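You operate a simulated robot arm through the tools that you are given. There is no shell and no other tool. Be economical: measure what you need, move in short steps, check, and stop when the job is done.

Carry out the task below with a simulated two-armed robot. There is one attempt and no reset: what you move stays moved.

TASK
Pick up the square post holder with one hand, pass it to the other hand and put it on the front of the rack top. Set down upright: square post holder.

Only the result counts: the job must be done as asked and must still hold three seconds after the hand-in. Knocking over, shifting, dropping, spilling or breaking anything else fails it.

THE ROBOT
Two 6-joint arms with two-finger parallel grippers on one trunk, on a base that drives. Base frame: it is fixed to the floor where the robot stands at the start and does not move with it; the origin is under the middle of the robot, x ahead of it, y to its left, z up. Units: m, degrees, N and s.
The left shoulder is at the start at [-0.077, 0.177, 0.832], the right one opposite. With the tool pointing down near the work surface each hand reaches from about 0.1 to 0.72 m from the robot's upright axis, wherever it stands, measured 20 degrees to its own side. Places, roughly: front of the rack top (34x20 cm) [-2.08, -1.72, 1]. Payload 1.57 kg a hand.
The TCP of each hand is the grasp point between the finger pads, 0.03 m short of the fingertips. In the tool frame z runs along the fingers and y along their closing line. Largest opening 0.08 m; finger width 0.017, thickness 0.012; the body of the gripper, 0.04 by 0.082 m, starts 0.08 m behind the TCP.
Orientation is that of the tool frame in the base frame, as [roll, pitch, yaw] about the fixed x, y, z axes, in that order (R = Rz(yaw) Ry(pitch) Rx(roll)). With the fingers straight down and closing along the base's y, the tool's x points along the base's -x, its y along +y and its z along -z.

THE INTERFACE
- The arms move only by the tool move_arm. It takes "left_moves", "right_moves" or both (then of equal length, played together; a hand with none holds still); each is a list of rows, each a list of 7 numbers: the gripper command, from -1 (shut) to 1 (fully open), values between in proportion, then the shift along the base's x, y, z in m, then the turn, a rotation vector about the base's x, y, z in degrees. In form: [[fingers, dx, dy, dz, rx, ry, rz], ...]. A call has 1 to 8 rows; each row shifts and turns the commanded pose from where the row before left it. Each row takes 0.2 s and may step no farther than 0.05 m and 8.6 degrees from the row before; otherwise, or with a gripper value out of range, the whole call is refused. A pose out of reach is approached as far as the arm can. The call stops where the force on the tool passes 40 N (or 10 N more than at its start, if that is more) or the arm is blocked; 0.2 s more then pass. Each finger travels about 0.072 m/s and halts on what it meets, pressing with about 27 N; the grip force reading is that of the motor and also rises with nothing between the fingers. The clock runs only during rows and for 0.2 s after the last one: add rows that do not move to give the fingers time. It gives the time, the measured TCP pose, the force on the tool (base axes), the opening and the grip force at its end, in the units of the frame above (readings bear some noise), with the torque about the TCP (base axes, N m) and any sound that the robot's microphone picked up.
- Cameras (640 x 400 px; columns grow to the right, rows downward): "scene" is now at [0.0283, 0.0012, 1.5623]; the picture's right is [0.00, -1.00, 0.00], its down [-0.74, -0.00, -0.67] and it looks along [0.67, 0.00, -0.74] (base axes); focal length 296 px, centre (320, 200). "left" rides on the left gripper at [0.072, 0.007, -0.122] in its tool frame; the picture's right is [-0.09, 1.00, 0.00], its down [-0.84, -0.08, -0.54] and it looks along [-0.54, -0.05, 0.84] (tool axes); focal length 238 px, centre (320, 200). "right" rides on the right gripper at [0.072, -0.007, -0.122] in its tool frame; the picture's right is [0.09, 1.00, 0.00], its down [-0.84, 0.08, -0.54] and it looks along [-0.54, 0.05, 0.84] (tool axes); focal length 238 px, centre (320, 200). There is no depth. A picture from a camera that has moved, and an enlarged one, comes with that camera's place and axes in the base frame and with its lens. The place of the scene camera against the robot may be out by one fixed shift of up to 0.018 m in any direction.
- capture(camera): a new picture of that camera. The clock stands still meanwhile.
- slide_trunk(by): slides the trunk up (or, below 0, down) by that many m; the arms and the scene camera ride with it, the base frame stays. It gives what a move gives, with no picture.
- base_move(legs): drives the robot by 1 to 6 legs, each [ahead, left, turn to the left] in m, m and degrees, along the robot's own axes; the way and the turn of a leg run together, so that a leg with both is an arc; at most 1.5 m and 180 degrees a leg. The arms and the cameras ride along, it lands a little off, and it stops where it bumps. It gives what a move gives.
- pan_tilt(pan, tilt): turns the head with the scene camera to pan (to the left, within 143 degrees either way) and tilt (down, from -29 to 69), counted from straight ahead of the robot. It gives what a move gives.
- zoom(camera, box): a new picture of the part [left, top, right, bottom] of that camera's present view, enlarged. The clock stands still meanwhile.
- sign_off(): hands the job in; it is judged then, once.

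Go step by step. Nothing tells you exact positions but the pictures and the camera data: compare them with the known pose of the tool, close in by small moves and look again before you grip or let go. The budget is 120 turns and 108 pictures, counting those below and the enlarged ones. Unless the task says otherwise, let go and move clear before handing in, and close with one line.

The tools are called after "Request:" by a JSON object that holds its "api" and its "payload". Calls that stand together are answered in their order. move_arm: Moves the arms, as the interface text tells. Its arguments: {"type":"object","properties":{"left_moves":{"type":"array","items":{"type":"array","items":{"type":"number"}}},"right_moves":{"type":"array","items":{"type":"array","items":{"type":"number"}}}},"required":[]} The other tools are called the same way: slide_trunk (by) slides the trunk up or down; base_move (legs) drives the base; pan_tilt (pan, tilt) turns the head that bears the scene camera; capture (camera) takes a picture; zoom (camera, box) takes an enlarged picture of a part of a camera's view; sign_off () hands the job in.

At the start:

```text
t: 0.0
left_ee_pos: [0.4756, 0.273, 1.1056]
left_tool_rot: [179.9, 0.0, 180.0]
left_force: [0.1, 0.2, -0.5]
left_torque: [0.01, -0.01, -0.01]
left_finger_gap: 0.0797
left_grasp_force: 0.0
right_ee_pos: [0.4003, -0.1054, 1.1146]
right_tool_rot: [179.9, 0.0, 180.0]
right_force: [0.1, 1.0, -0.5]
right_torque: [0.02, -0.02, 0.04]
right_finger_gap: 0.08
right_grasp_force: 0.1
trunk travel left (down, up): [-0.275, 0.053]
robot x, y, heading: [-0.0025, -0.0016, 0.1]
head pan, tilt: [0.2, 47.6]
```

scene: 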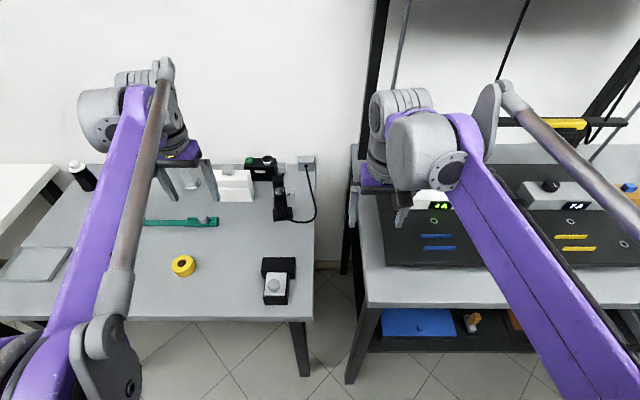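
right: 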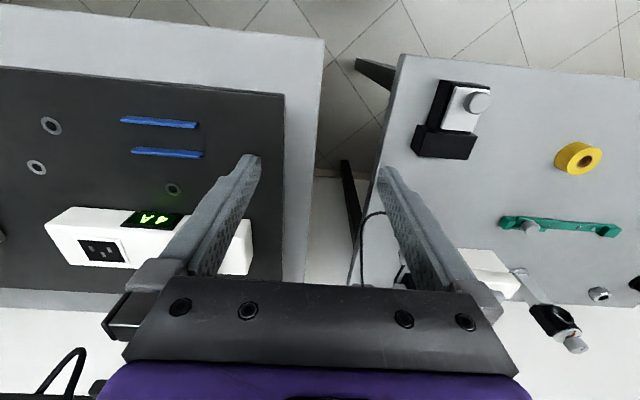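
left: 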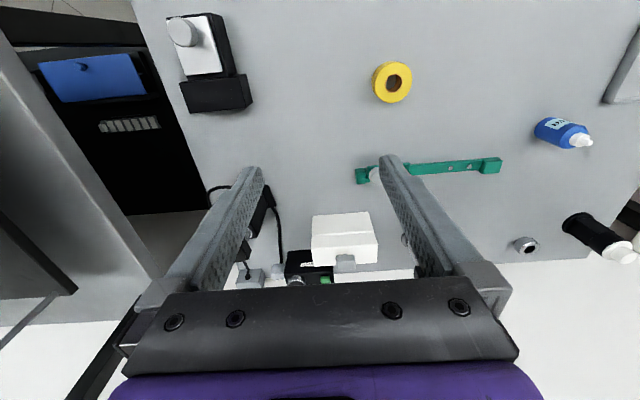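

I see a work table to the left and a bench with a shelf to the right; the square post holder isn't identified yet. I'll zoom into the scene first.

Request:
{"api": "zoom", "payload": {"camera": "scene", "box": [160, 140, 340, 320]}}

Request:
{"api": "zoom", "payload": {"camera": "scene", "box": [340, 240, 640, 400]}}

Request:
{"api": "pan_tilt", "payload": {"pan": 70, "tilt": 35}}

Request:
{"api": "capture", "payload": {"camera": "scene"}}

Request:
{"api": "pan_tilt", "payload": {"pan": -70, "tilt": 35}}

Request:
{"api": "capture", "payload": {"camera": "scene"}}

Request:
{"api": "pan_tilt", "payload": {"pan": -140, "tilt": 20}}

Request:
{"api": "capture", "payload": {"camera": "scene"}}

```text
2.22 times, centred on (250, 230) of scene
camera zoom: at [0.0283, 0.0012, 1.5623], right [0.0, -1.0, 0.0], down [-0.74, 0.0, -0.67], along [0.67, 0.0, -0.74], focal length 658 px, centre (476, 133)
```

zoom: 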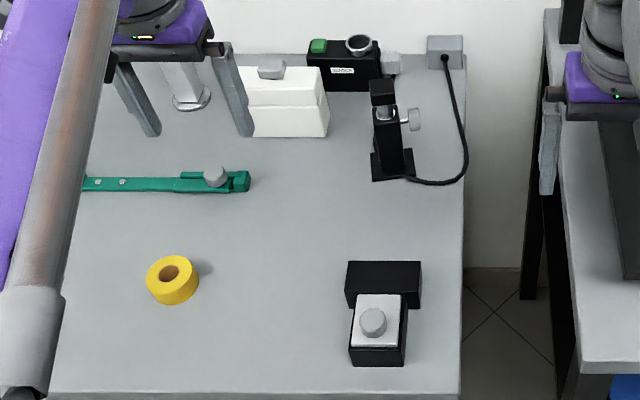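

```text
2.13 times, centred on (490, 320) of scene
camera zoom: at [0.0283, 0.0012, 1.5623], right [0.0, -1.0, 0.0], down [-0.74, 0.0, -0.67], along [0.67, 0.0, -0.74], focal length 632 px, centre (-43, -56)
```

zoom: 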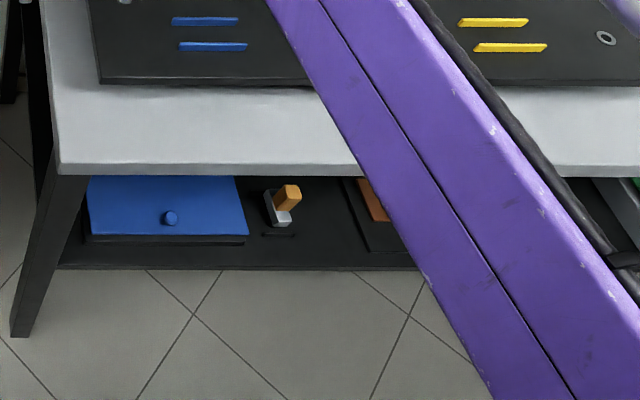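

```text
t: 1.4
left_ee_pos: [0.4758, 0.2722, 1.1043]
left_tool_rot: [-179.9, 0.0, 180.0]
left_force: [0.0, 0.2, 0.1]
left_torque: [-0.02, 0.02, 0.03]
left_finger_gap: 0.0798
left_grasp_force: 0.0
right_ee_pos: [0.4003, -0.1074, 1.1132]
right_tool_rot: [180.0, 0.0, 180.0]
right_force: [-0.1, -0.1, 0.0]
right_torque: [-0.01, 0.01, 0.01]
right_finger_gap: 0.0799
right_grasp_force: 0.1
trunk travel left (down, up): [-0.275, 0.053]
robot x, y, heading: [0.0012, 0.0017, -0.1]
head pan, tilt: [70.0, 35.0]
```

```text
102 pictures are left
camera scene: at [-0.0207, 0.0836, 1.5808], right [0.94, -0.34, 0.0], down [-0.2, -0.54, -0.82], along [0.28, 0.77, -0.57], focal length 296 px, centre (320, 200)
```

scene: 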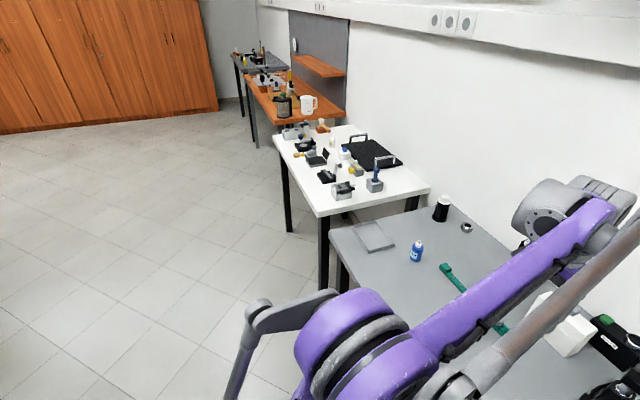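

```text
t: 3.6
left_ee_pos: [0.4757, 0.2733, 1.1045]
left_tool_rot: [179.9, 0.2, -180.0]
left_force: [-0.8, -0.1, -0.7]
left_torque: [0.01, 0.02, 0.03]
left_finger_gap: 0.08
left_grasp_force: 0.1
right_ee_pos: [0.4006, -0.1066, 1.1133]
right_tool_rot: [-180.0, -0.1, 180.0]
right_force: [-0.4, 0.9, -0.6]
right_torque: [-0.01, 0.03, -0.03]
right_finger_gap: 0.08
right_grasp_force: 0.2
trunk travel left (down, up): [-0.275, 0.053]
robot x, y, heading: [-0.0023, -0.0007, 0.2]
head pan, tilt: [-70.0, 35.0]
```

```text
101 pictures are left
camera scene: at [-0.0207, -0.0818, 1.5808], right [-0.94, -0.34, 0.0], down [-0.2, 0.54, -0.82], along [0.28, -0.77, -0.57], focal length 296 px, centre (320, 200)
```

scene: 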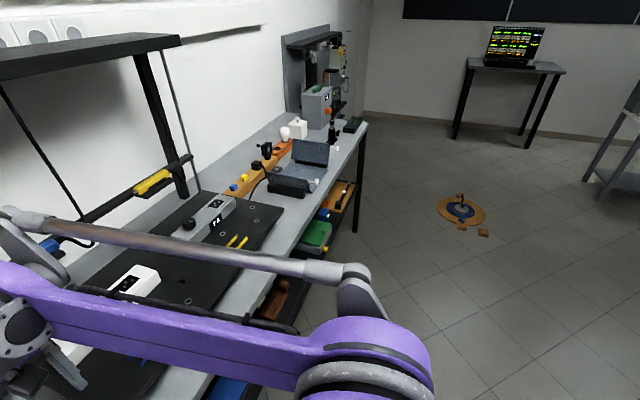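

```text
t: 5.0
left_ee_pos: [0.4762, 0.2712, 1.1051]
left_tool_rot: [-180.0, -0.1, -180.0]
left_force: [-0.1, -0.4, -0.4]
left_torque: [0.01, 0.01, 0.02]
left_finger_gap: 0.0799
left_grasp_force: 0.1
right_ee_pos: [0.4001, -0.108, 1.1129]
right_tool_rot: [-179.9, -0.1, -180.0]
right_force: [0.0, 0.5, 0.1]
right_torque: [-0.01, 0.0, 0.0]
right_finger_gap: 0.0798
right_grasp_force: 0.1
trunk travel left (down, up): [-0.275, 0.053]
robot x, y, heading: [-0.0009, -0.0018, 0.0]
head pan, tilt: [-140.0, 20.0]
```

```text
100 pictures are left
camera scene: at [-0.1222, -0.059, 1.6046], right [-0.64, 0.77, 0.0], down [0.26, 0.22, -0.94], along [-0.72, -0.6, -0.34], focal length 296 px, centre (320, 200)
```

scene: 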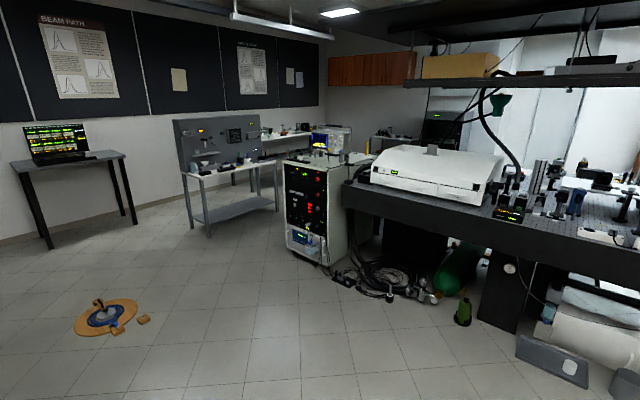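

This is an optics lab; the rack is behind me to the right. I'll zoom on candidates for the post holder and on the rack.

Request:
{"api": "zoom", "payload": {"camera": "scene", "box": [260, 100, 400, 190]}}

Request:
{"api": "zoom", "payload": {"camera": "scene", "box": [480, 140, 640, 250]}}

Request:
{"api": "pan_tilt", "payload": {"pan": 60, "tilt": 25}}

Request:
{"api": "zoom", "payload": {"camera": "scene", "box": [160, 100, 440, 275]}}

Request:
{"api": "pan_tilt", "payload": {"pan": 20, "tilt": 45}}

Request:
{"api": "capture", "payload": {"camera": "scene"}}

```text
4.44 times, centred on (330, 145) of scene
camera zoom: at [-0.1222, -0.059, 1.6046], right [-0.64, 0.77, 0.0], down [0.26, 0.22, -0.94], along [-0.72, -0.6, -0.34], focal length 1317 px, centre (276, 444)
```

zoom: 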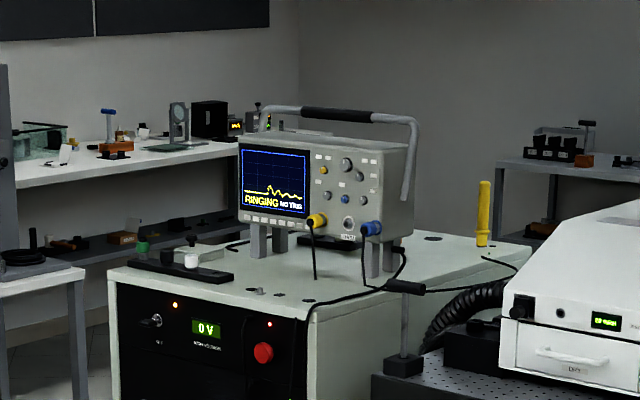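

```text
3.64 times, centred on (560, 195) of scene
camera zoom: at [-0.1222, -0.059, 1.6046], right [-0.64, 0.77, 0.0], down [0.26, 0.22, -0.94], along [-0.72, -0.6, -0.34], focal length 1078 px, centre (-553, 218)
```

zoom: 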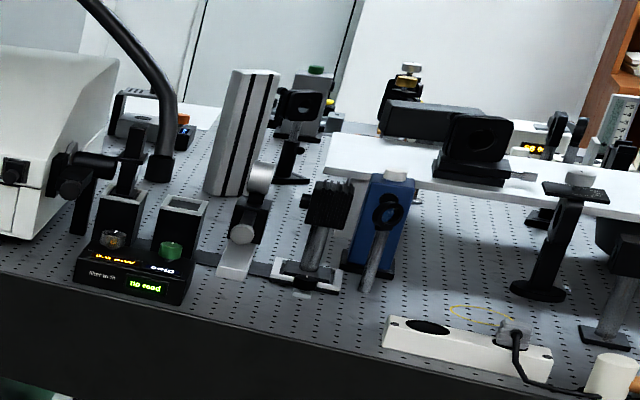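

```text
t: 8.0
left_ee_pos: [0.4764, 0.2736, 1.1046]
left_tool_rot: [180.0, 0.0, -180.0]
left_force: [0.2, 0.2, 0.1]
left_torque: [0.0, 0.0, 0.0]
left_finger_gap: 0.08
left_grasp_force: 0.2
right_ee_pos: [0.3998, -0.1069, 1.1137]
right_tool_rot: [-179.9, -0.1, -180.0]
right_force: [0.3, 0.2, -0.1]
right_torque: [-0.02, 0.0, 0.0]
right_finger_gap: 0.08
right_grasp_force: 0.0
trunk travel left (down, up): [-0.275, 0.053]
robot x, y, heading: [-0.0005, -0.0017, -0.1]
head pan, tilt: [60.0, 25.0]
```

```text
2.29 times, centred on (300, 188) of scene
camera zoom: at [-0.0048, 0.0807, 1.5966], right [0.87, -0.5, 0.0], down [-0.21, -0.37, -0.91], along [0.45, 0.78, -0.42], focal length 677 px, centre (366, 229)
```

zoom: 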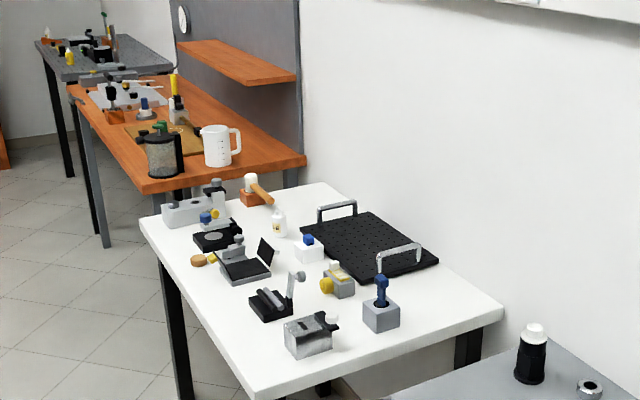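

```text
t: 9.1
left_ee_pos: [0.4755, 0.274, 1.105]
left_tool_rot: [-179.9, 0.1, 179.9]
left_force: [0.0, -0.2, 0.1]
left_torque: [-0.01, 0.01, -0.02]
left_finger_gap: 0.0799
left_grasp_force: 0.0
right_ee_pos: [0.3998, -0.107, 1.113]
right_tool_rot: [-180.0, 0.0, 180.0]
right_force: [-0.2, -0.5, -0.7]
right_torque: [0.02, 0.02, 0.0]
right_finger_gap: 0.08
right_grasp_force: 0.0
trunk travel left (down, up): [-0.275, 0.053]
robot x, y, heading: [0.0017, 0.0008, -0.2]
head pan, tilt: [20.0, 45.0]
```

```text
96 pictures are left
camera scene: at [0.0255, 0.0288, 1.566], right [0.34, -0.94, 0.0], down [-0.66, -0.24, -0.71], along [0.66, 0.24, -0.71], focal length 296 px, centre (320, 200)
```

scene: 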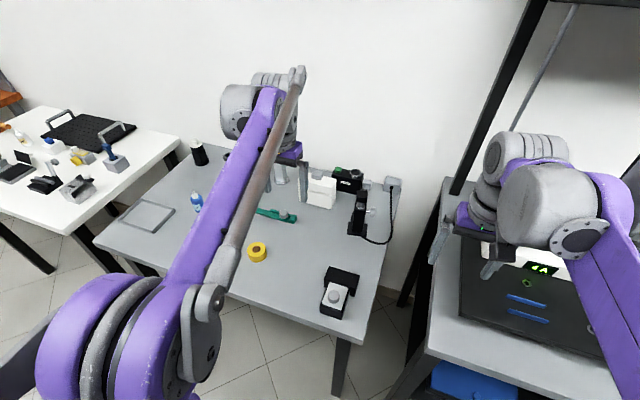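

Several candidates; I'll enlarge the near-table objects from the hand cameras and more of the white table.

Request:
{"api": "zoom", "payload": {"camera": "scene", "box": [290, 160, 410, 330]}}

Request:
{"api": "zoom", "payload": {"camera": "left", "box": [130, 0, 330, 130]}}

Request:
{"api": "zoom", "payload": {"camera": "right", "box": [380, 50, 640, 360]}}

Request:
{"api": "pan_tilt", "payload": {"pan": 60, "tilt": 30}}

Request:
{"api": "zoom", "payload": {"camera": "scene", "box": [220, 130, 380, 230]}}

Request:
{"api": "pan_tilt", "payload": {"pan": -55, "tilt": 30}}

Request:
{"api": "capture", "payload": {"camera": "scene"}}

```text
2.35 times, centred on (350, 245) of scene
camera zoom: at [0.0255, 0.0288, 1.566], right [0.34, -0.94, 0.0], down [-0.66, -0.24, -0.71], along [0.66, 0.24, -0.71], focal length 697 px, centre (249, 94)
```

zoom: 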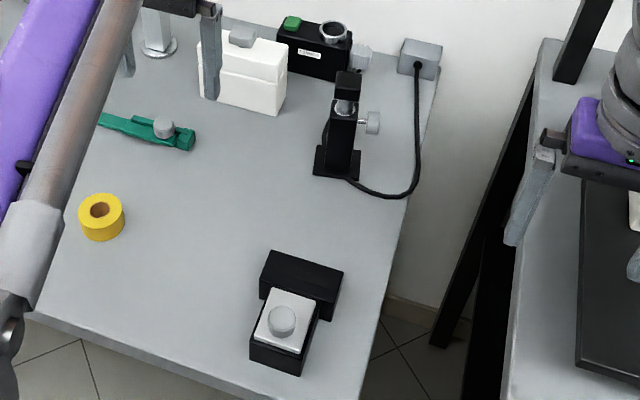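

```text
3.08 times, centred on (230, 65) of left
camera zoom: at [0.4036, 0.2798, 1.2258], right [0.09, 1.0, 0.0], down [0.84, -0.08, 0.54], along [0.54, -0.05, -0.84], focal length 733 px, centre (597, 615)
```

zoom: 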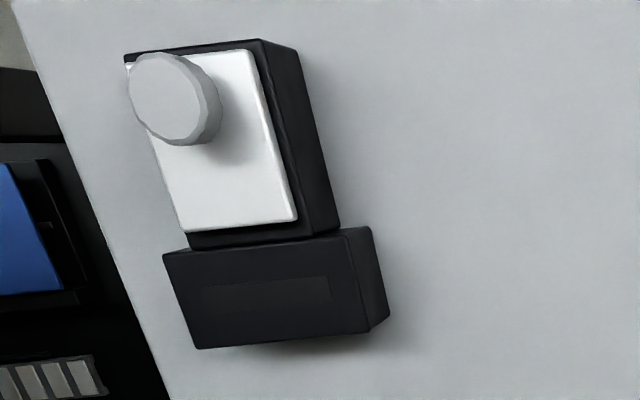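

```text
1.29 times, centred on (510, 205) of right
camera zoom: at [0.3283, -0.114, 1.2348], right [-0.09, 1.0, 0.0], down [0.84, 0.08, 0.54], along [0.54, 0.05, -0.84], focal length 308 px, centre (75, 194)
```

zoom: 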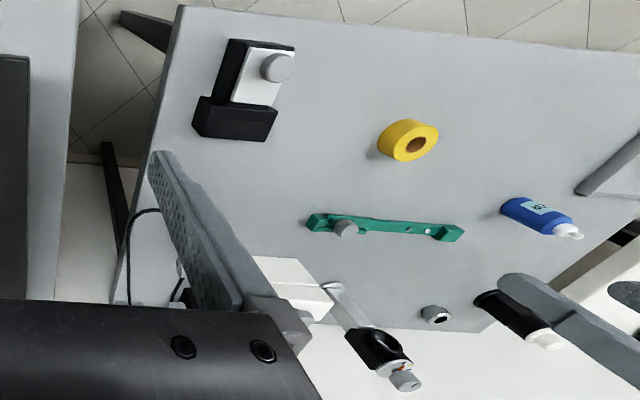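

```text
t: 10.1
left_ee_pos: [0.4764, 0.2721, 1.1055]
left_tool_rot: [-180.0, 0.0, -179.9]
left_force: [0.9, 0.3, -0.1]
left_torque: [0.01, 0.02, 0.01]
left_finger_gap: 0.0801
left_grasp_force: 0.1
right_ee_pos: [0.3986, -0.107, 1.1136]
right_tool_rot: [-179.9, 0.0, 180.0]
right_force: [-0.5, 0.2, -0.7]
right_torque: [-0.01, 0.0, -0.02]
right_finger_gap: 0.0799
right_grasp_force: 0.1
trunk travel left (down, up): [-0.275, 0.053]
robot x, y, heading: [-0.0003, 0.0025, 0.2]
head pan, tilt: [60.0, 30.0]
```

```text
4.00 times, centred on (300, 180) of scene
camera zoom: at [-0.0056, 0.0792, 1.5886], right [0.87, -0.5, 0.0], down [-0.25, -0.43, -0.87], along [0.43, 0.75, -0.5], focal length 1185 px, centre (400, 280)
```

zoom: 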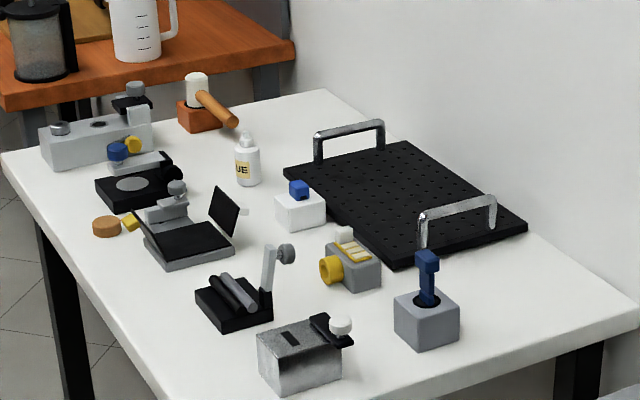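

```text
t: 12.1
left_ee_pos: [0.4749, 0.2733, 1.1034]
left_tool_rot: [180.0, 0.1, 180.0]
left_force: [0.2, -0.9, 0.5]
left_torque: [-0.03, -0.04, 0.03]
left_finger_gap: 0.0801
left_grasp_force: 0.1
right_ee_pos: [0.3996, -0.1072, 1.1127]
right_tool_rot: [-180.0, 0.0, -180.0]
right_force: [0.1, -0.6, 1.4]
right_torque: [0.03, -0.02, -0.02]
right_finger_gap: 0.0801
right_grasp_force: 0.0
trunk travel left (down, up): [-0.275, 0.053]
robot x, y, heading: [0.0006, -0.0016, -0.1]
head pan, tilt: [-55.0, 30.0]
```

```text
91 pictures are left
camera scene: at [0.001, -0.0732, 1.5886], right [-0.82, -0.57, 0.0], down [-0.29, 0.41, -0.87], along [0.5, -0.71, -0.5], focal length 296 px, centre (320, 200)
```

scene: 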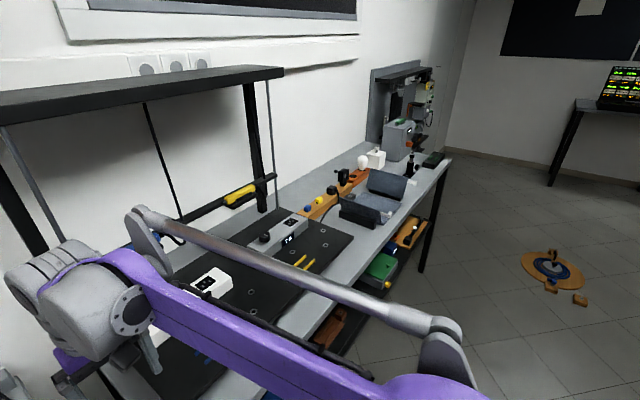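

The black post with a thumbscrew at the back right of the near table is one candidate. I'll take tighter looks at it and at the optical table.

Request:
{"api": "pan_tilt", "payload": {"pan": -10, "tilt": 42}}

Request:
{"api": "zoom", "payload": {"camera": "scene", "box": [190, 110, 290, 220]}}

Request:
{"api": "pan_tilt", "payload": {"pan": 143, "tilt": 25}}

Request:
{"api": "capture", "payload": {"camera": "scene"}}

Request:
{"api": "pan_tilt", "payload": {"pan": -143, "tilt": 20}}

Request:
{"api": "zoom", "payload": {"camera": "scene", "box": [200, 110, 360, 220]}}

```text
t: 13.2
left_ee_pos: [0.4757, 0.2732, 1.1036]
left_tool_rot: [-179.9, -0.1, -180.0]
left_force: [-0.5, -1.0, 0.0]
left_torque: [-0.02, 0.02, 0.03]
left_finger_gap: 0.0799
left_grasp_force: 0.0
right_ee_pos: [0.3994, -0.1071, 1.1142]
right_tool_rot: [179.9, 0.1, -180.0]
right_force: [-0.2, 0.6, 0.5]
right_torque: [0.0, 0.0, -0.02]
right_finger_gap: 0.0796
right_grasp_force: 0.1
trunk travel left (down, up): [-0.275, 0.053]
robot x, y, heading: [-0.0001, 0.0019, -0.1]
head pan, tilt: [-10.0, 42.0]
```

```text
3.64 times, centred on (240, 165) of scene
camera zoom: at [0.0315, -0.0137, 1.5703], right [-0.17, -0.98, 0.0], down [-0.66, 0.12, -0.74], along [0.73, -0.13, -0.67], focal length 1078 px, centre (611, 327)
```

zoom: 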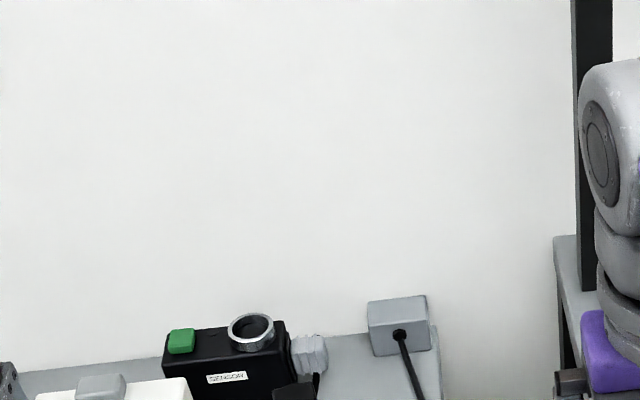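

```text
t: 15.6
left_ee_pos: [0.4759, 0.2737, 1.1056]
left_tool_rot: [180.0, 0.0, 180.0]
left_force: [-0.4, 0.4, -0.3]
left_torque: [0.0, -0.01, 0.02]
left_finger_gap: 0.08
left_grasp_force: 0.0
right_ee_pos: [0.4, -0.1076, 1.1119]
right_tool_rot: [180.0, 0.1, -180.0]
right_force: [-0.1, 0.7, -0.4]
right_torque: [0.04, -0.02, -0.04]
right_finger_gap: 0.0799
right_grasp_force: 0.1
trunk travel left (down, up): [-0.275, 0.053]
robot x, y, heading: [0.0002, 0.0016, -0.2]
head pan, tilt: [143.0, 25.0]
```

```text
89 pictures are left
camera scene: at [-0.1244, 0.0564, 1.5966], right [0.6, 0.8, 0.0], down [0.34, -0.25, -0.91], along [-0.72, 0.55, -0.42], focal length 296 px, centre (320, 200)
```

scene: 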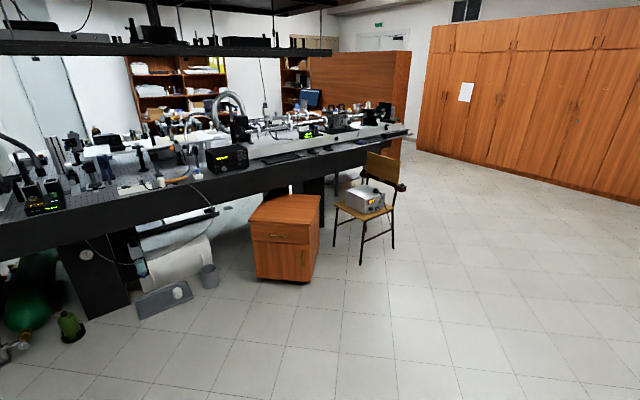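

```text
t: 19.5
left_ee_pos: [0.4757, 0.2733, 1.1042]
left_tool_rot: [180.0, 0.0, 180.0]
left_force: [0.4, -0.3, 0.7]
left_torque: [0.02, 0.01, 0.0]
left_finger_gap: 0.0798
left_grasp_force: 0.0
right_ee_pos: [0.3994, -0.1077, 1.1136]
right_tool_rot: [180.0, 0.0, -180.0]
right_force: [-0.1, 0.2, -0.1]
right_torque: [0.0, -0.01, -0.04]
right_finger_gap: 0.0799
right_grasp_force: 0.0
trunk travel left (down, up): [-0.275, 0.053]
robot x, y, heading: [0.0067, -0.0005, 0.2]
head pan, tilt: [-143.0, 20.0]
```

```text
3.64 times, centred on (280, 165) of scene
camera zoom: at [-0.1252, -0.0552, 1.6047], right [-0.6, 0.8, 0.0], down [0.27, 0.21, -0.94], along [-0.75, -0.57, -0.34], focal length 1078 px, centre (466, 327)
```

zoom: 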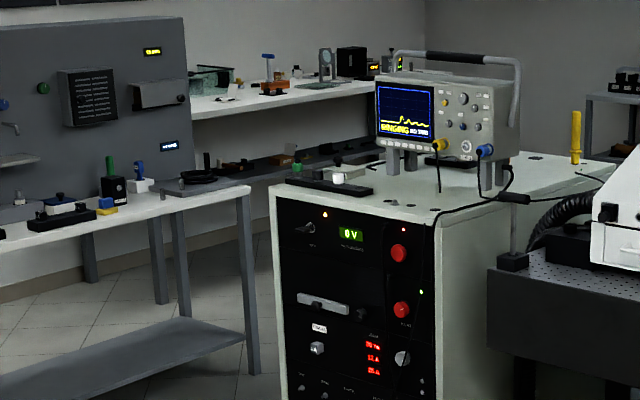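

I'll zoom strongly on the near black post and on portions of the optical table.

Request:
{"api": "pan_tilt", "payload": {"pan": 5, "tilt": 45}}

Request:
{"api": "zoom", "payload": {"camera": "scene", "box": [260, 140, 350, 220]}}

Request:
{"api": "pan_tilt", "payload": {"pan": 143, "tilt": 20}}

Request:
{"api": "zoom", "payload": {"camera": "scene", "box": [0, 120, 220, 250]}}

Request:
{"api": "zoom", "payload": {"camera": "scene", "box": [200, 120, 410, 230]}}

```text
t: 21.8
left_ee_pos: [0.4753, 0.2725, 1.1045]
left_tool_rot: [-180.0, 0.0, 180.0]
left_force: [0.2, 0.7, -0.2]
left_torque: [-0.04, 0.01, -0.02]
left_finger_gap: 0.08
left_grasp_force: 0.0
right_ee_pos: [0.3997, -0.1073, 1.1132]
right_tool_rot: [180.0, 0.0, -180.0]
right_force: [0.5, 0.6, -0.3]
right_torque: [0.03, 0.0, -0.03]
right_finger_gap: 0.08
right_grasp_force: 0.1
trunk travel left (down, up): [-0.275, 0.053]
robot x, y, heading: [0.0014, -0.0014, 0.0]
head pan, tilt: [5.0, 45.0]
```

```text
5.00 times, centred on (305, 180) of scene
camera zoom: at [0.0302, 0.008, 1.566], right [0.09, -1.0, 0.0], down [-0.7, -0.06, -0.71], along [0.7, 0.06, -0.71], focal length 1482 px, centre (395, 300)
```

zoom: 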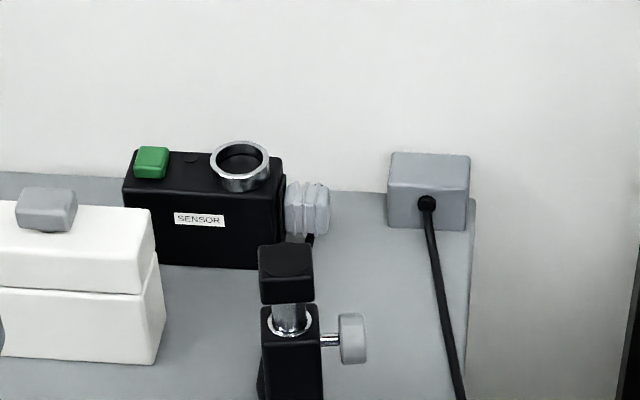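

```text
t: 24.0
left_ee_pos: [0.4756, 0.2734, 1.1044]
left_tool_rot: [179.9, 0.0, 180.0]
left_force: [-0.7, -0.3, -0.1]
left_torque: [0.0, 0.01, 0.02]
left_finger_gap: 0.0801
left_grasp_force: 0.0
right_ee_pos: [0.3996, -0.1072, 1.1155]
right_tool_rot: [-179.9, 0.0, 180.0]
right_force: [-0.5, -0.5, 0.1]
right_torque: [-0.05, -0.02, 0.02]
right_finger_gap: 0.08
right_grasp_force: 0.1
trunk travel left (down, up): [-0.275, 0.053]
robot x, y, heading: [0.0008, -0.0006, 0.2]
head pan, tilt: [143.0, 20.0]
```

```text
2.91 times, centred on (110, 185) of scene
camera zoom: at [-0.1252, 0.057, 1.6047], right [0.6, 0.8, 0.0], down [0.27, -0.21, -0.94], along [-0.75, 0.57, -0.34], focal length 862 px, centre (931, 244)
```

zoom: 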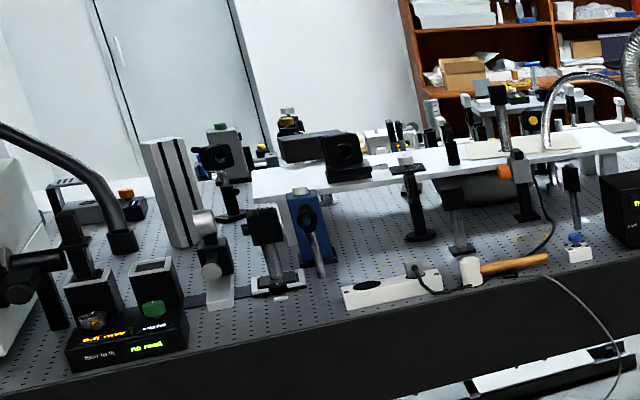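

```text
3.05 times, centred on (305, 175) of scene
camera zoom: at [-0.1252, 0.057, 1.6047], right [0.6, 0.8, 0.0], down [0.27, -0.21, -0.94], along [-0.75, 0.57, -0.34], focal length 903 px, centre (366, 276)
```

zoom: 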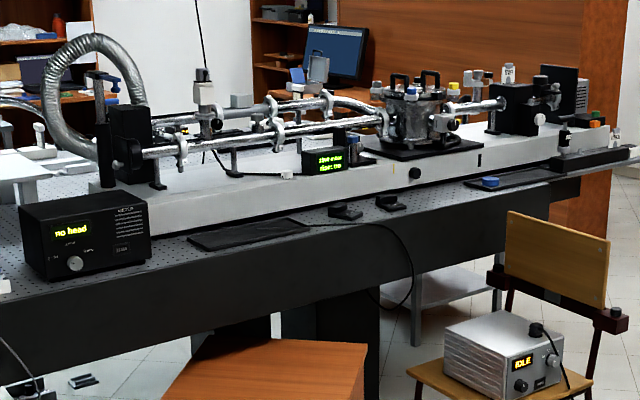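

The near black column (square body, post, thumbscrew) looks right, but the grey cube on the white table needs a check. Zooming in more there.

Request:
{"api": "pan_tilt", "payload": {"pan": 55, "tilt": 30}}

Request:
{"api": "capture", "payload": {"camera": "scene"}}

Request:
{"api": "zoom", "payload": {"camera": "scene", "box": [240, 160, 320, 240]}}

```text
t: 25.6
left_ee_pos: [0.4758, 0.2727, 1.1042]
left_tool_rot: [-180.0, 0.0, 179.9]
left_force: [-0.5, -0.6, -0.3]
left_torque: [0.03, -0.02, 0.02]
left_finger_gap: 0.0801
left_grasp_force: 0.0
right_ee_pos: [0.3986, -0.1079, 1.1129]
right_tool_rot: [180.0, 0.0, 180.0]
right_force: [-0.7, -0.1, 0.3]
right_torque: [-0.02, 0.01, 0.0]
right_finger_gap: 0.0797
right_grasp_force: 0.1
trunk travel left (down, up): [-0.275, 0.053]
robot x, y, heading: [-0.001, 0.0009, 0.0]
head pan, tilt: [55.0, 30.0]
```

```text
84 pictures are left
camera scene: at [0.001, 0.075, 1.5886], right [0.82, -0.57, 0.0], down [-0.29, -0.41, -0.87], along [0.5, 0.71, -0.5], focal length 296 px, centre (320, 200)
```

scene: 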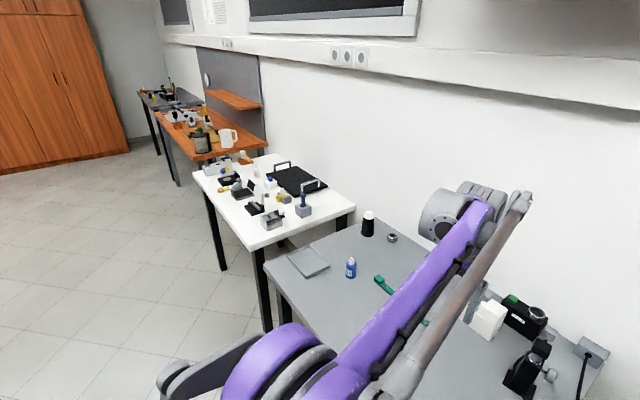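

```text
5.00 times, centred on (280, 200) of scene
camera zoom: at [0.001, 0.075, 1.5886], right [0.82, -0.57, 0.0], down [-0.29, -0.41, -0.87], along [0.5, 0.71, -0.5], focal length 1482 px, centre (520, 200)
```

zoom: 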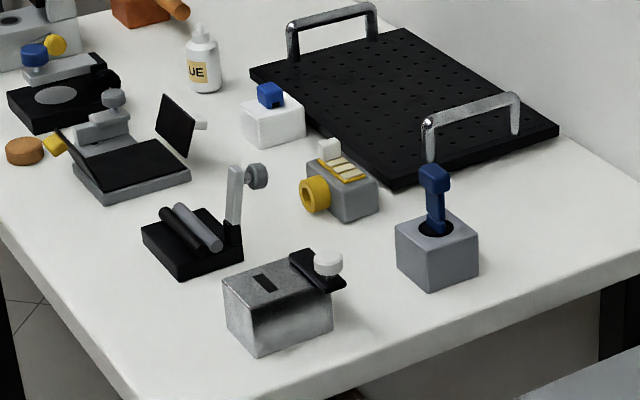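

I take the black square column with thumbscrew on the near table to be the square post holder. I shift both hands to view it closely with the left hand camera.

Request:
{"api": "move_arm", "payload": {"left_moves": [[1, 0, -0.04, 0, 0, 0, 0], [1, 0, -0.04, 0, 0, 0, 0], [1, 0, -0.04, 0, 0, 0, 0]], "right_moves": [[1, 0, -0.05, 0, 0, 0, 0], [1, 0, -0.05, 0, 0, 0, 0], [1, -0.03, -0.05, 0, 0, 0, 0]]}}

Request:
{"api": "capture", "payload": {"camera": "left"}}

Request:
{"api": "pan_tilt", "payload": {"pan": 8, "tilt": 50}}

Request:
{"api": "capture", "payload": {"camera": "scene"}}

```text
refused: row 3 steps farther than a row can; nothing moved
```

```text
82 pictures are left
camera left: at [0.4037, 0.2798, 1.2258], right [0.09, 1.0, 0.0], down [0.84, -0.08, 0.54], along [0.54, -0.05, -0.84], focal length 238 px, centre (320, 200)
```

left: 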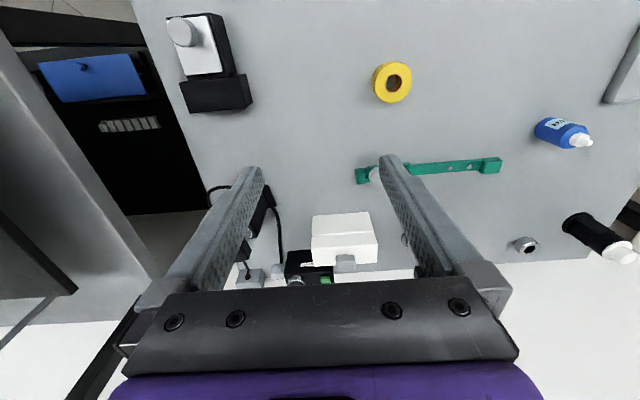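

```text
t: 26.8
left_ee_pos: [0.4756, 0.2744, 1.1036]
left_tool_rot: [-180.0, -0.1, -179.9]
left_force: [0.7, 0.7, -0.4]
left_torque: [0.01, 0.0, -0.01]
left_finger_gap: 0.08
left_grasp_force: 0.1
right_ee_pos: [0.3999, -0.1069, 1.1131]
right_tool_rot: [179.9, 0.0, 180.0]
right_force: [0.5, 1.2, 0.3]
right_torque: [-0.01, 0.02, 0.02]
right_finger_gap: 0.0802
right_grasp_force: 0.0
trunk travel left (down, up): [-0.275, 0.053]
robot x, y, heading: [-0.0002, 0.0007, 0.1]
head pan, tilt: [8.0, 50.0]
```

```text
81 pictures are left
camera scene: at [0.0254, 0.0117, 1.5591], right [0.14, -0.99, 0.0], down [-0.76, -0.11, -0.64], along [0.64, 0.09, -0.77], focal length 296 px, centre (320, 200)
```

scene: 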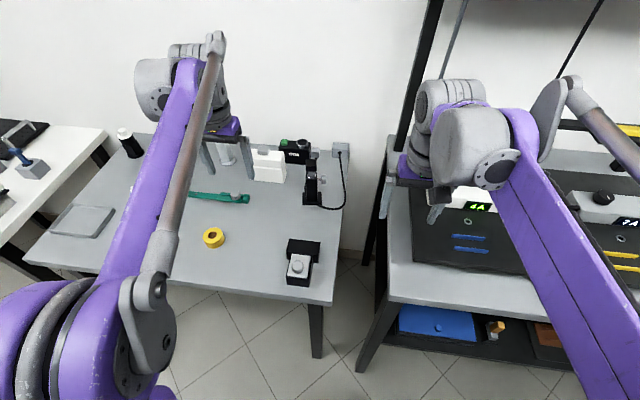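

Retry with allowed steps.

Request:
{"api": "move_arm", "payload": {"left_moves": [[1, 0.03, -0.035, 0, 0, 0, 0], [1, 0.03, -0.035, 0, 0, 0, 0], [1, 0.03, -0.035, 0, 0, 0, 0], [1, 0.03, -0.03, 0, 0, 0, 0]], "right_moves": [[1, 0, -0.04, 0, 0, 0, 0], [1, 0, -0.04, 0, 0, 0, 0], [1, -0.03, -0.03, 0, 0, 0, 0], [1, -0.03, 0, 0, 0, 0, 0]]}}

Request:
{"api": "capture", "payload": {"camera": "left"}}

Request:
{"api": "capture", "payload": {"camera": "scene"}}

```text
t: 27.8
left_ee_pos: [0.5948, 0.1361, 1.1034]
left_tool_rot: [-179.9, 0.0, 179.9]
left_force: [0.2, -0.4, 0.3]
left_torque: [-0.04, -0.05, -0.01]
left_finger_gap: 0.0798
left_grasp_force: 0.1
right_ee_pos: [0.3399, -0.2189, 1.1116]
right_tool_rot: [-180.0, -0.1, -180.0]
right_force: [-1.0, -0.1, -0.8]
right_torque: [0.01, -0.01, -0.03]
right_finger_gap: 0.0802
right_grasp_force: 0.0
trunk travel left (down, up): [-0.275, 0.053]
robot x, y, heading: [0.0025, -0.0052, -0.3]
head pan, tilt: [8.0, 50.0]
```

```text
80 pictures are left
camera left: at [0.5228, 0.1435, 1.2267], right [0.09, 1.0, 0.0], down [0.84, -0.08, 0.54], along [0.54, -0.05, -0.84], focal length 238 px, centre (320, 200)
```

left: 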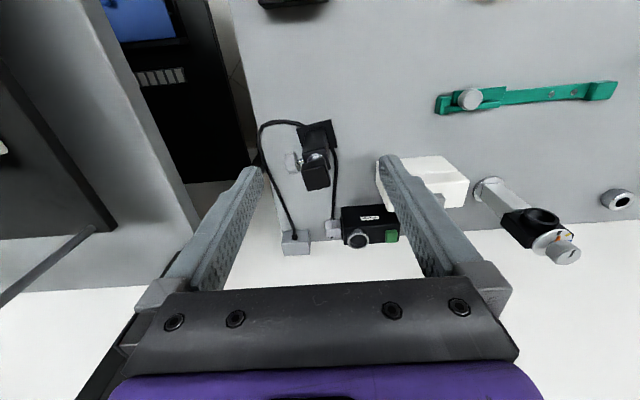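

```text
79 pictures are left
camera scene: at [0.0261, 0.0113, 1.5591], right [0.14, -0.99, 0.0], down [-0.76, -0.11, -0.64], along [0.64, 0.09, -0.77], focal length 296 px, centre (320, 200)
```

scene: 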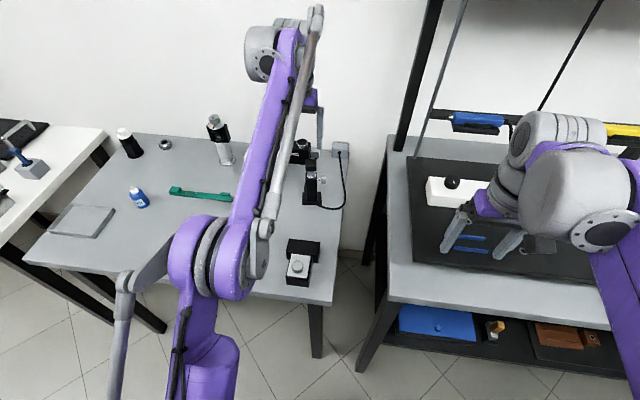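

Request:
{"api": "zoom", "payload": {"camera": "left", "box": [240, 100, 400, 260]}}

Request:
{"api": "zoom", "payload": {"camera": "scene", "box": [280, 125, 360, 220]}}

Request:
{"api": "zoom", "payload": {"camera": "scene", "box": [190, 100, 250, 180]}}

```text
2.50 times, centred on (320, 180) of left
camera zoom: at [0.5228, 0.1435, 1.2267], right [0.09, 1.0, 0.0], down [0.84, -0.08, 0.54], along [0.54, -0.05, -0.84], focal length 596 px, centre (320, 250)
```

zoom: 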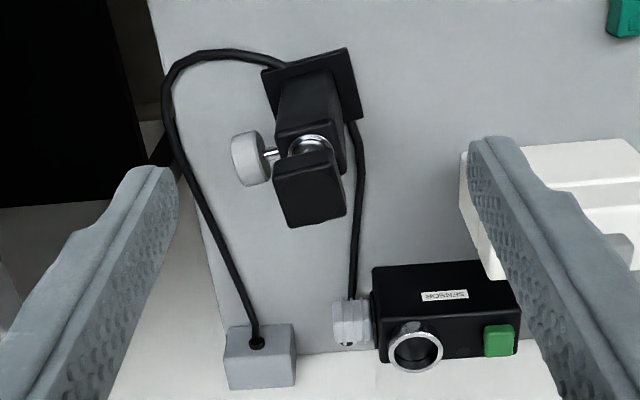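

```text
4.21 times, centred on (320, 172) of scene
camera zoom: at [0.0261, 0.0113, 1.5591], right [0.14, -0.99, 0.0], down [-0.76, -0.11, -0.64], along [0.64, 0.09, -0.77], focal length 1248 px, centre (320, 316)
```

zoom: 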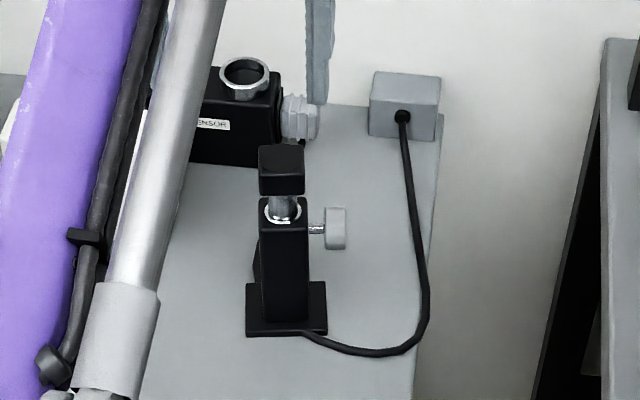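

```text
5.00 times, centred on (220, 140) of scene
camera zoom: at [0.0261, 0.0113, 1.5591], right [0.14, -0.99, 0.0], down [-0.76, -0.11, -0.64], along [0.64, 0.09, -0.77], focal length 1482 px, centre (820, 500)
```

zoom: 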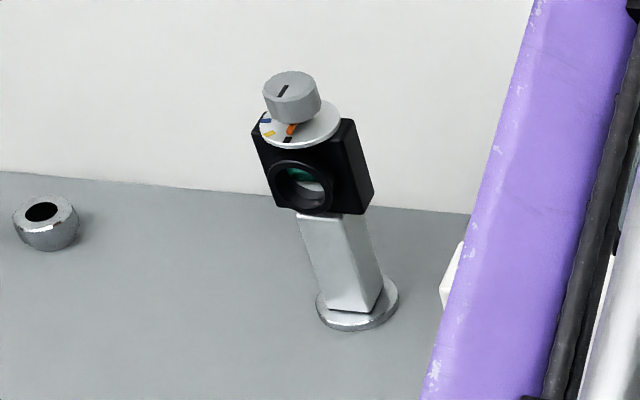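

The black object's cable seems to run around its foot, so before committing I'll survey the other side. I retract the left hand and back up for a closer look at the optical table and the rack.

Request:
{"api": "move_arm", "payload": {"left_moves": [[1, -0.04, 0.02, 0, 0, 0, 0], [1, -0.04, 0.02, 0, 0, 0, 0], [1, -0.045, 0.02, 0, 0, 0, 0], [1, -0.045, 0.02, 0, 0, 0, 0], [1, -0.045, 0.02, 0, 0, 0, 0], [1, -0.045, 0, 0, 0, 0, 0]]}}

Request:
{"api": "base_move", "payload": {"legs": [[-0.6, 0, 0]]}}

Request:
{"api": "pan_tilt", "payload": {"pan": -130, "tilt": 20}}

Request:
{"api": "capture", "payload": {"camera": "scene"}}

Request:
{"api": "pan_tilt", "payload": {"pan": 143, "tilt": 20}}

Request:
{"api": "capture", "payload": {"camera": "scene"}}

```text
t: 29.2
left_ee_pos: [0.332, 0.2387, 1.1026]
left_tool_rot: [-180.0, 0.1, 179.9]
left_force: [0.1, 0.4, 0.4]
left_torque: [0.0, -0.02, 0.01]
left_finger_gap: 0.08
left_grasp_force: 0.1
right_ee_pos: [0.3369, -0.2177, 1.1127]
right_tool_rot: [180.0, 0.2, 179.9]
right_force: [0.2, -0.4, 0.8]
right_torque: [0.0, 0.01, -0.02]
right_finger_gap: 0.08
right_grasp_force: 0.0
trunk travel left (down, up): [-0.275, 0.053]
robot x, y, heading: [-0.0045, -0.0014, 0.0]
head pan, tilt: [8.0, 50.0]
```

```text
t: 32.6
left_ee_pos: [-0.2713, 0.2383, 1.1029]
left_tool_rot: [-179.9, 0.0, 179.4]
left_force: [0.4, 0.0, 0.6]
left_torque: [0.01, 0.01, -0.01]
left_finger_gap: 0.0801
left_grasp_force: 0.0
right_ee_pos: [-0.2706, -0.2181, 1.1125]
right_tool_rot: [-180.0, 0.0, 179.5]
right_force: [-0.5, 0.5, 0.1]
right_torque: [0.0, 0.01, 0.0]
right_finger_gap: 0.08
right_grasp_force: 0.1
trunk travel left (down, up): [-0.275, 0.053]
robot x, y, heading: [-0.6118, 0.0039, -0.6]
head pan, tilt: [8.0, 50.0]
```

```text
t: 34.8
left_ee_pos: [-0.2717, 0.2381, 1.104]
left_tool_rot: [180.0, 0.0, 179.4]
left_force: [0.4, -0.5, 0.2]
left_torque: [-0.02, 0.03, 0.0]
left_finger_gap: 0.0801
left_grasp_force: 0.0
right_ee_pos: [-0.2711, -0.2176, 1.1122]
right_tool_rot: [-180.0, 0.0, 179.4]
right_force: [0.7, -0.8, 0.2]
right_torque: [0.02, 0.02, -0.01]
right_finger_gap: 0.0802
right_grasp_force: 0.1
trunk travel left (down, up): [-0.275, 0.053]
robot x, y, heading: [-0.6131, 0.003, -0.7]
head pan, tilt: [-130.0, 20.0]
```

```text
75 pictures are left
camera scene: at [-0.7205, -0.0661, 1.6046], right [-0.76, 0.65, 0.0], down [0.22, 0.26, -0.94], along [-0.61, -0.71, -0.34], focal length 296 px, centre (320, 200)
```

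scene: 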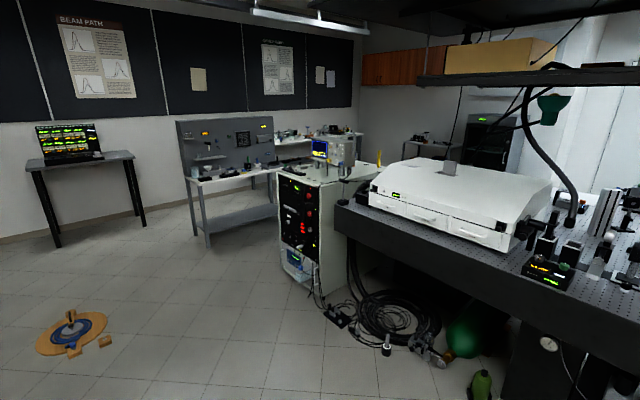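

```text
t: 38.6
left_ee_pos: [-0.2717, 0.238, 1.1028]
left_tool_rot: [180.0, 0.0, 179.4]
left_force: [1.1, 0.0, 0.5]
left_torque: [-0.01, 0.0, 0.03]
left_finger_gap: 0.0802
left_grasp_force: 0.0
right_ee_pos: [-0.2705, -0.2184, 1.1126]
right_tool_rot: [-179.9, -0.1, 179.4]
right_force: [-0.1, -0.7, 0.9]
right_torque: [-0.03, 0.05, -0.03]
right_finger_gap: 0.0798
right_grasp_force: 0.0
trunk travel left (down, up): [-0.275, 0.053]
robot x, y, heading: [-0.6112, 0.0062, -0.8]
head pan, tilt: [143.0, 20.0]
```

```text
74 pictures are left
camera scene: at [-0.7336, 0.0615, 1.6047], right [0.61, 0.79, 0.0], down [0.27, -0.21, -0.94], along [-0.74, 0.57, -0.34], focal length 296 px, centre (320, 200)
```

scene: 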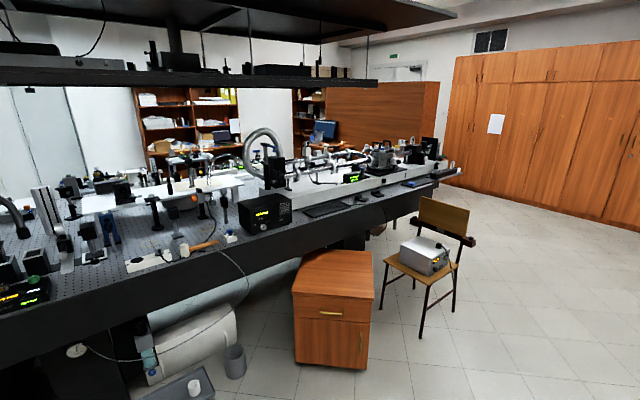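

Closer now; I'll zoom on the optical table (where posts abound) and the small bench by the rack.

Request:
{"api": "zoom", "payload": {"camera": "scene", "box": [0, 170, 140, 320]}}

Request:
{"api": "zoom", "payload": {"camera": "scene", "box": [90, 150, 250, 280]}}

Request:
{"api": "pan_tilt", "payload": {"pan": -143, "tilt": 20}}

Request:
{"api": "zoom", "payload": {"camera": "scene", "box": [420, 150, 640, 300]}}

Request:
{"api": "zoom", "payload": {"camera": "scene", "box": [90, 110, 320, 230]}}

```text
2.67 times, centred on (70, 245) of scene
camera zoom: at [-0.7336, 0.0615, 1.6047], right [0.61, 0.79, 0.0], down [0.27, -0.21, -0.94], along [-0.74, 0.57, -0.34], focal length 790 px, centre (987, 80)
```

zoom: 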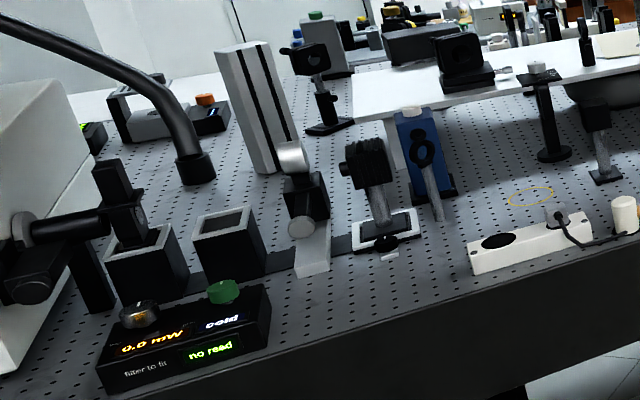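

```text
3.08 times, centred on (170, 215) of scene
camera zoom: at [-0.7336, 0.0615, 1.6047], right [0.61, 0.79, 0.0], down [0.27, -0.21, -0.94], along [-0.74, 0.57, -0.34], focal length 912 px, centre (782, 154)
```

zoom: 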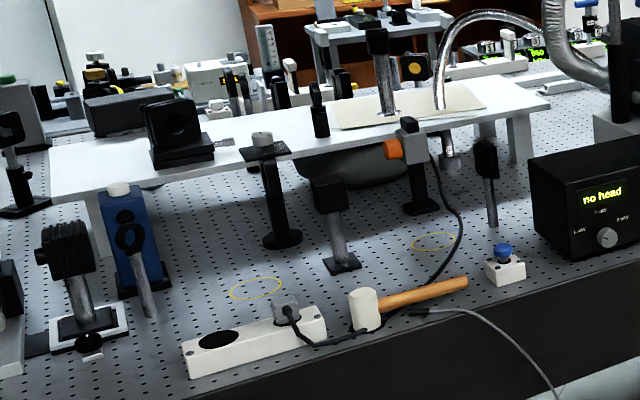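

```text
t: 42.5
left_ee_pos: [-0.2721, 0.2377, 1.1026]
left_tool_rot: [180.0, 0.0, 179.3]
left_force: [-0.5, 0.8, 0.8]
left_torque: [0.02, 0.02, -0.01]
left_finger_gap: 0.08
left_grasp_force: 0.1
right_ee_pos: [-0.2714, -0.2186, 1.1115]
right_tool_rot: [180.0, -0.1, 179.3]
right_force: [-0.7, -0.7, -0.4]
right_torque: [0.02, -0.01, 0.01]
right_finger_gap: 0.0798
right_grasp_force: 0.0
trunk travel left (down, up): [-0.275, 0.053]
robot x, y, heading: [-0.6089, 0.0051, -0.6]
head pan, tilt: [-143.0, 20.0]
```

```text
2.67 times, centred on (530, 225) of scene
camera zoom: at [-0.7348, -0.0506, 1.6047], right [-0.59, 0.8, 0.0], down [0.28, 0.2, -0.94], along [-0.76, -0.56, -0.34], focal length 790 px, centre (-240, 133)
```

zoom: 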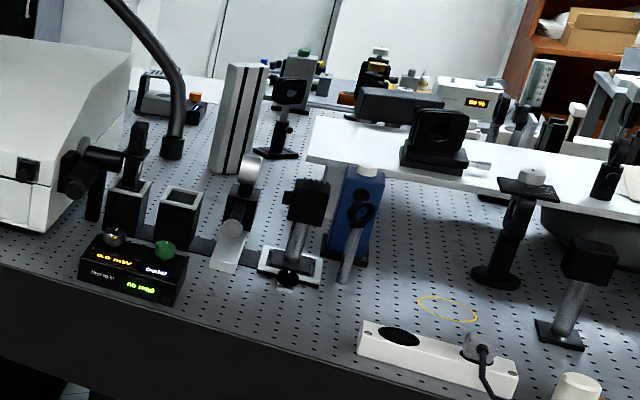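

```text
2.78 times, centred on (205, 170) of scene
camera zoom: at [-0.7348, -0.0506, 1.6047], right [-0.59, 0.8, 0.0], down [0.28, 0.2, -0.94], along [-0.76, -0.56, -0.34], focal length 825 px, centre (640, 284)
```

zoom: 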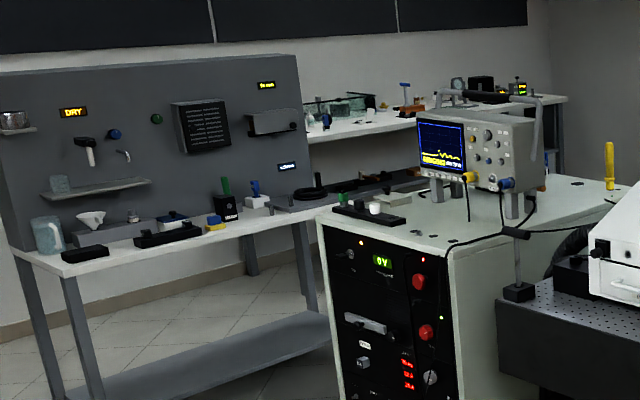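

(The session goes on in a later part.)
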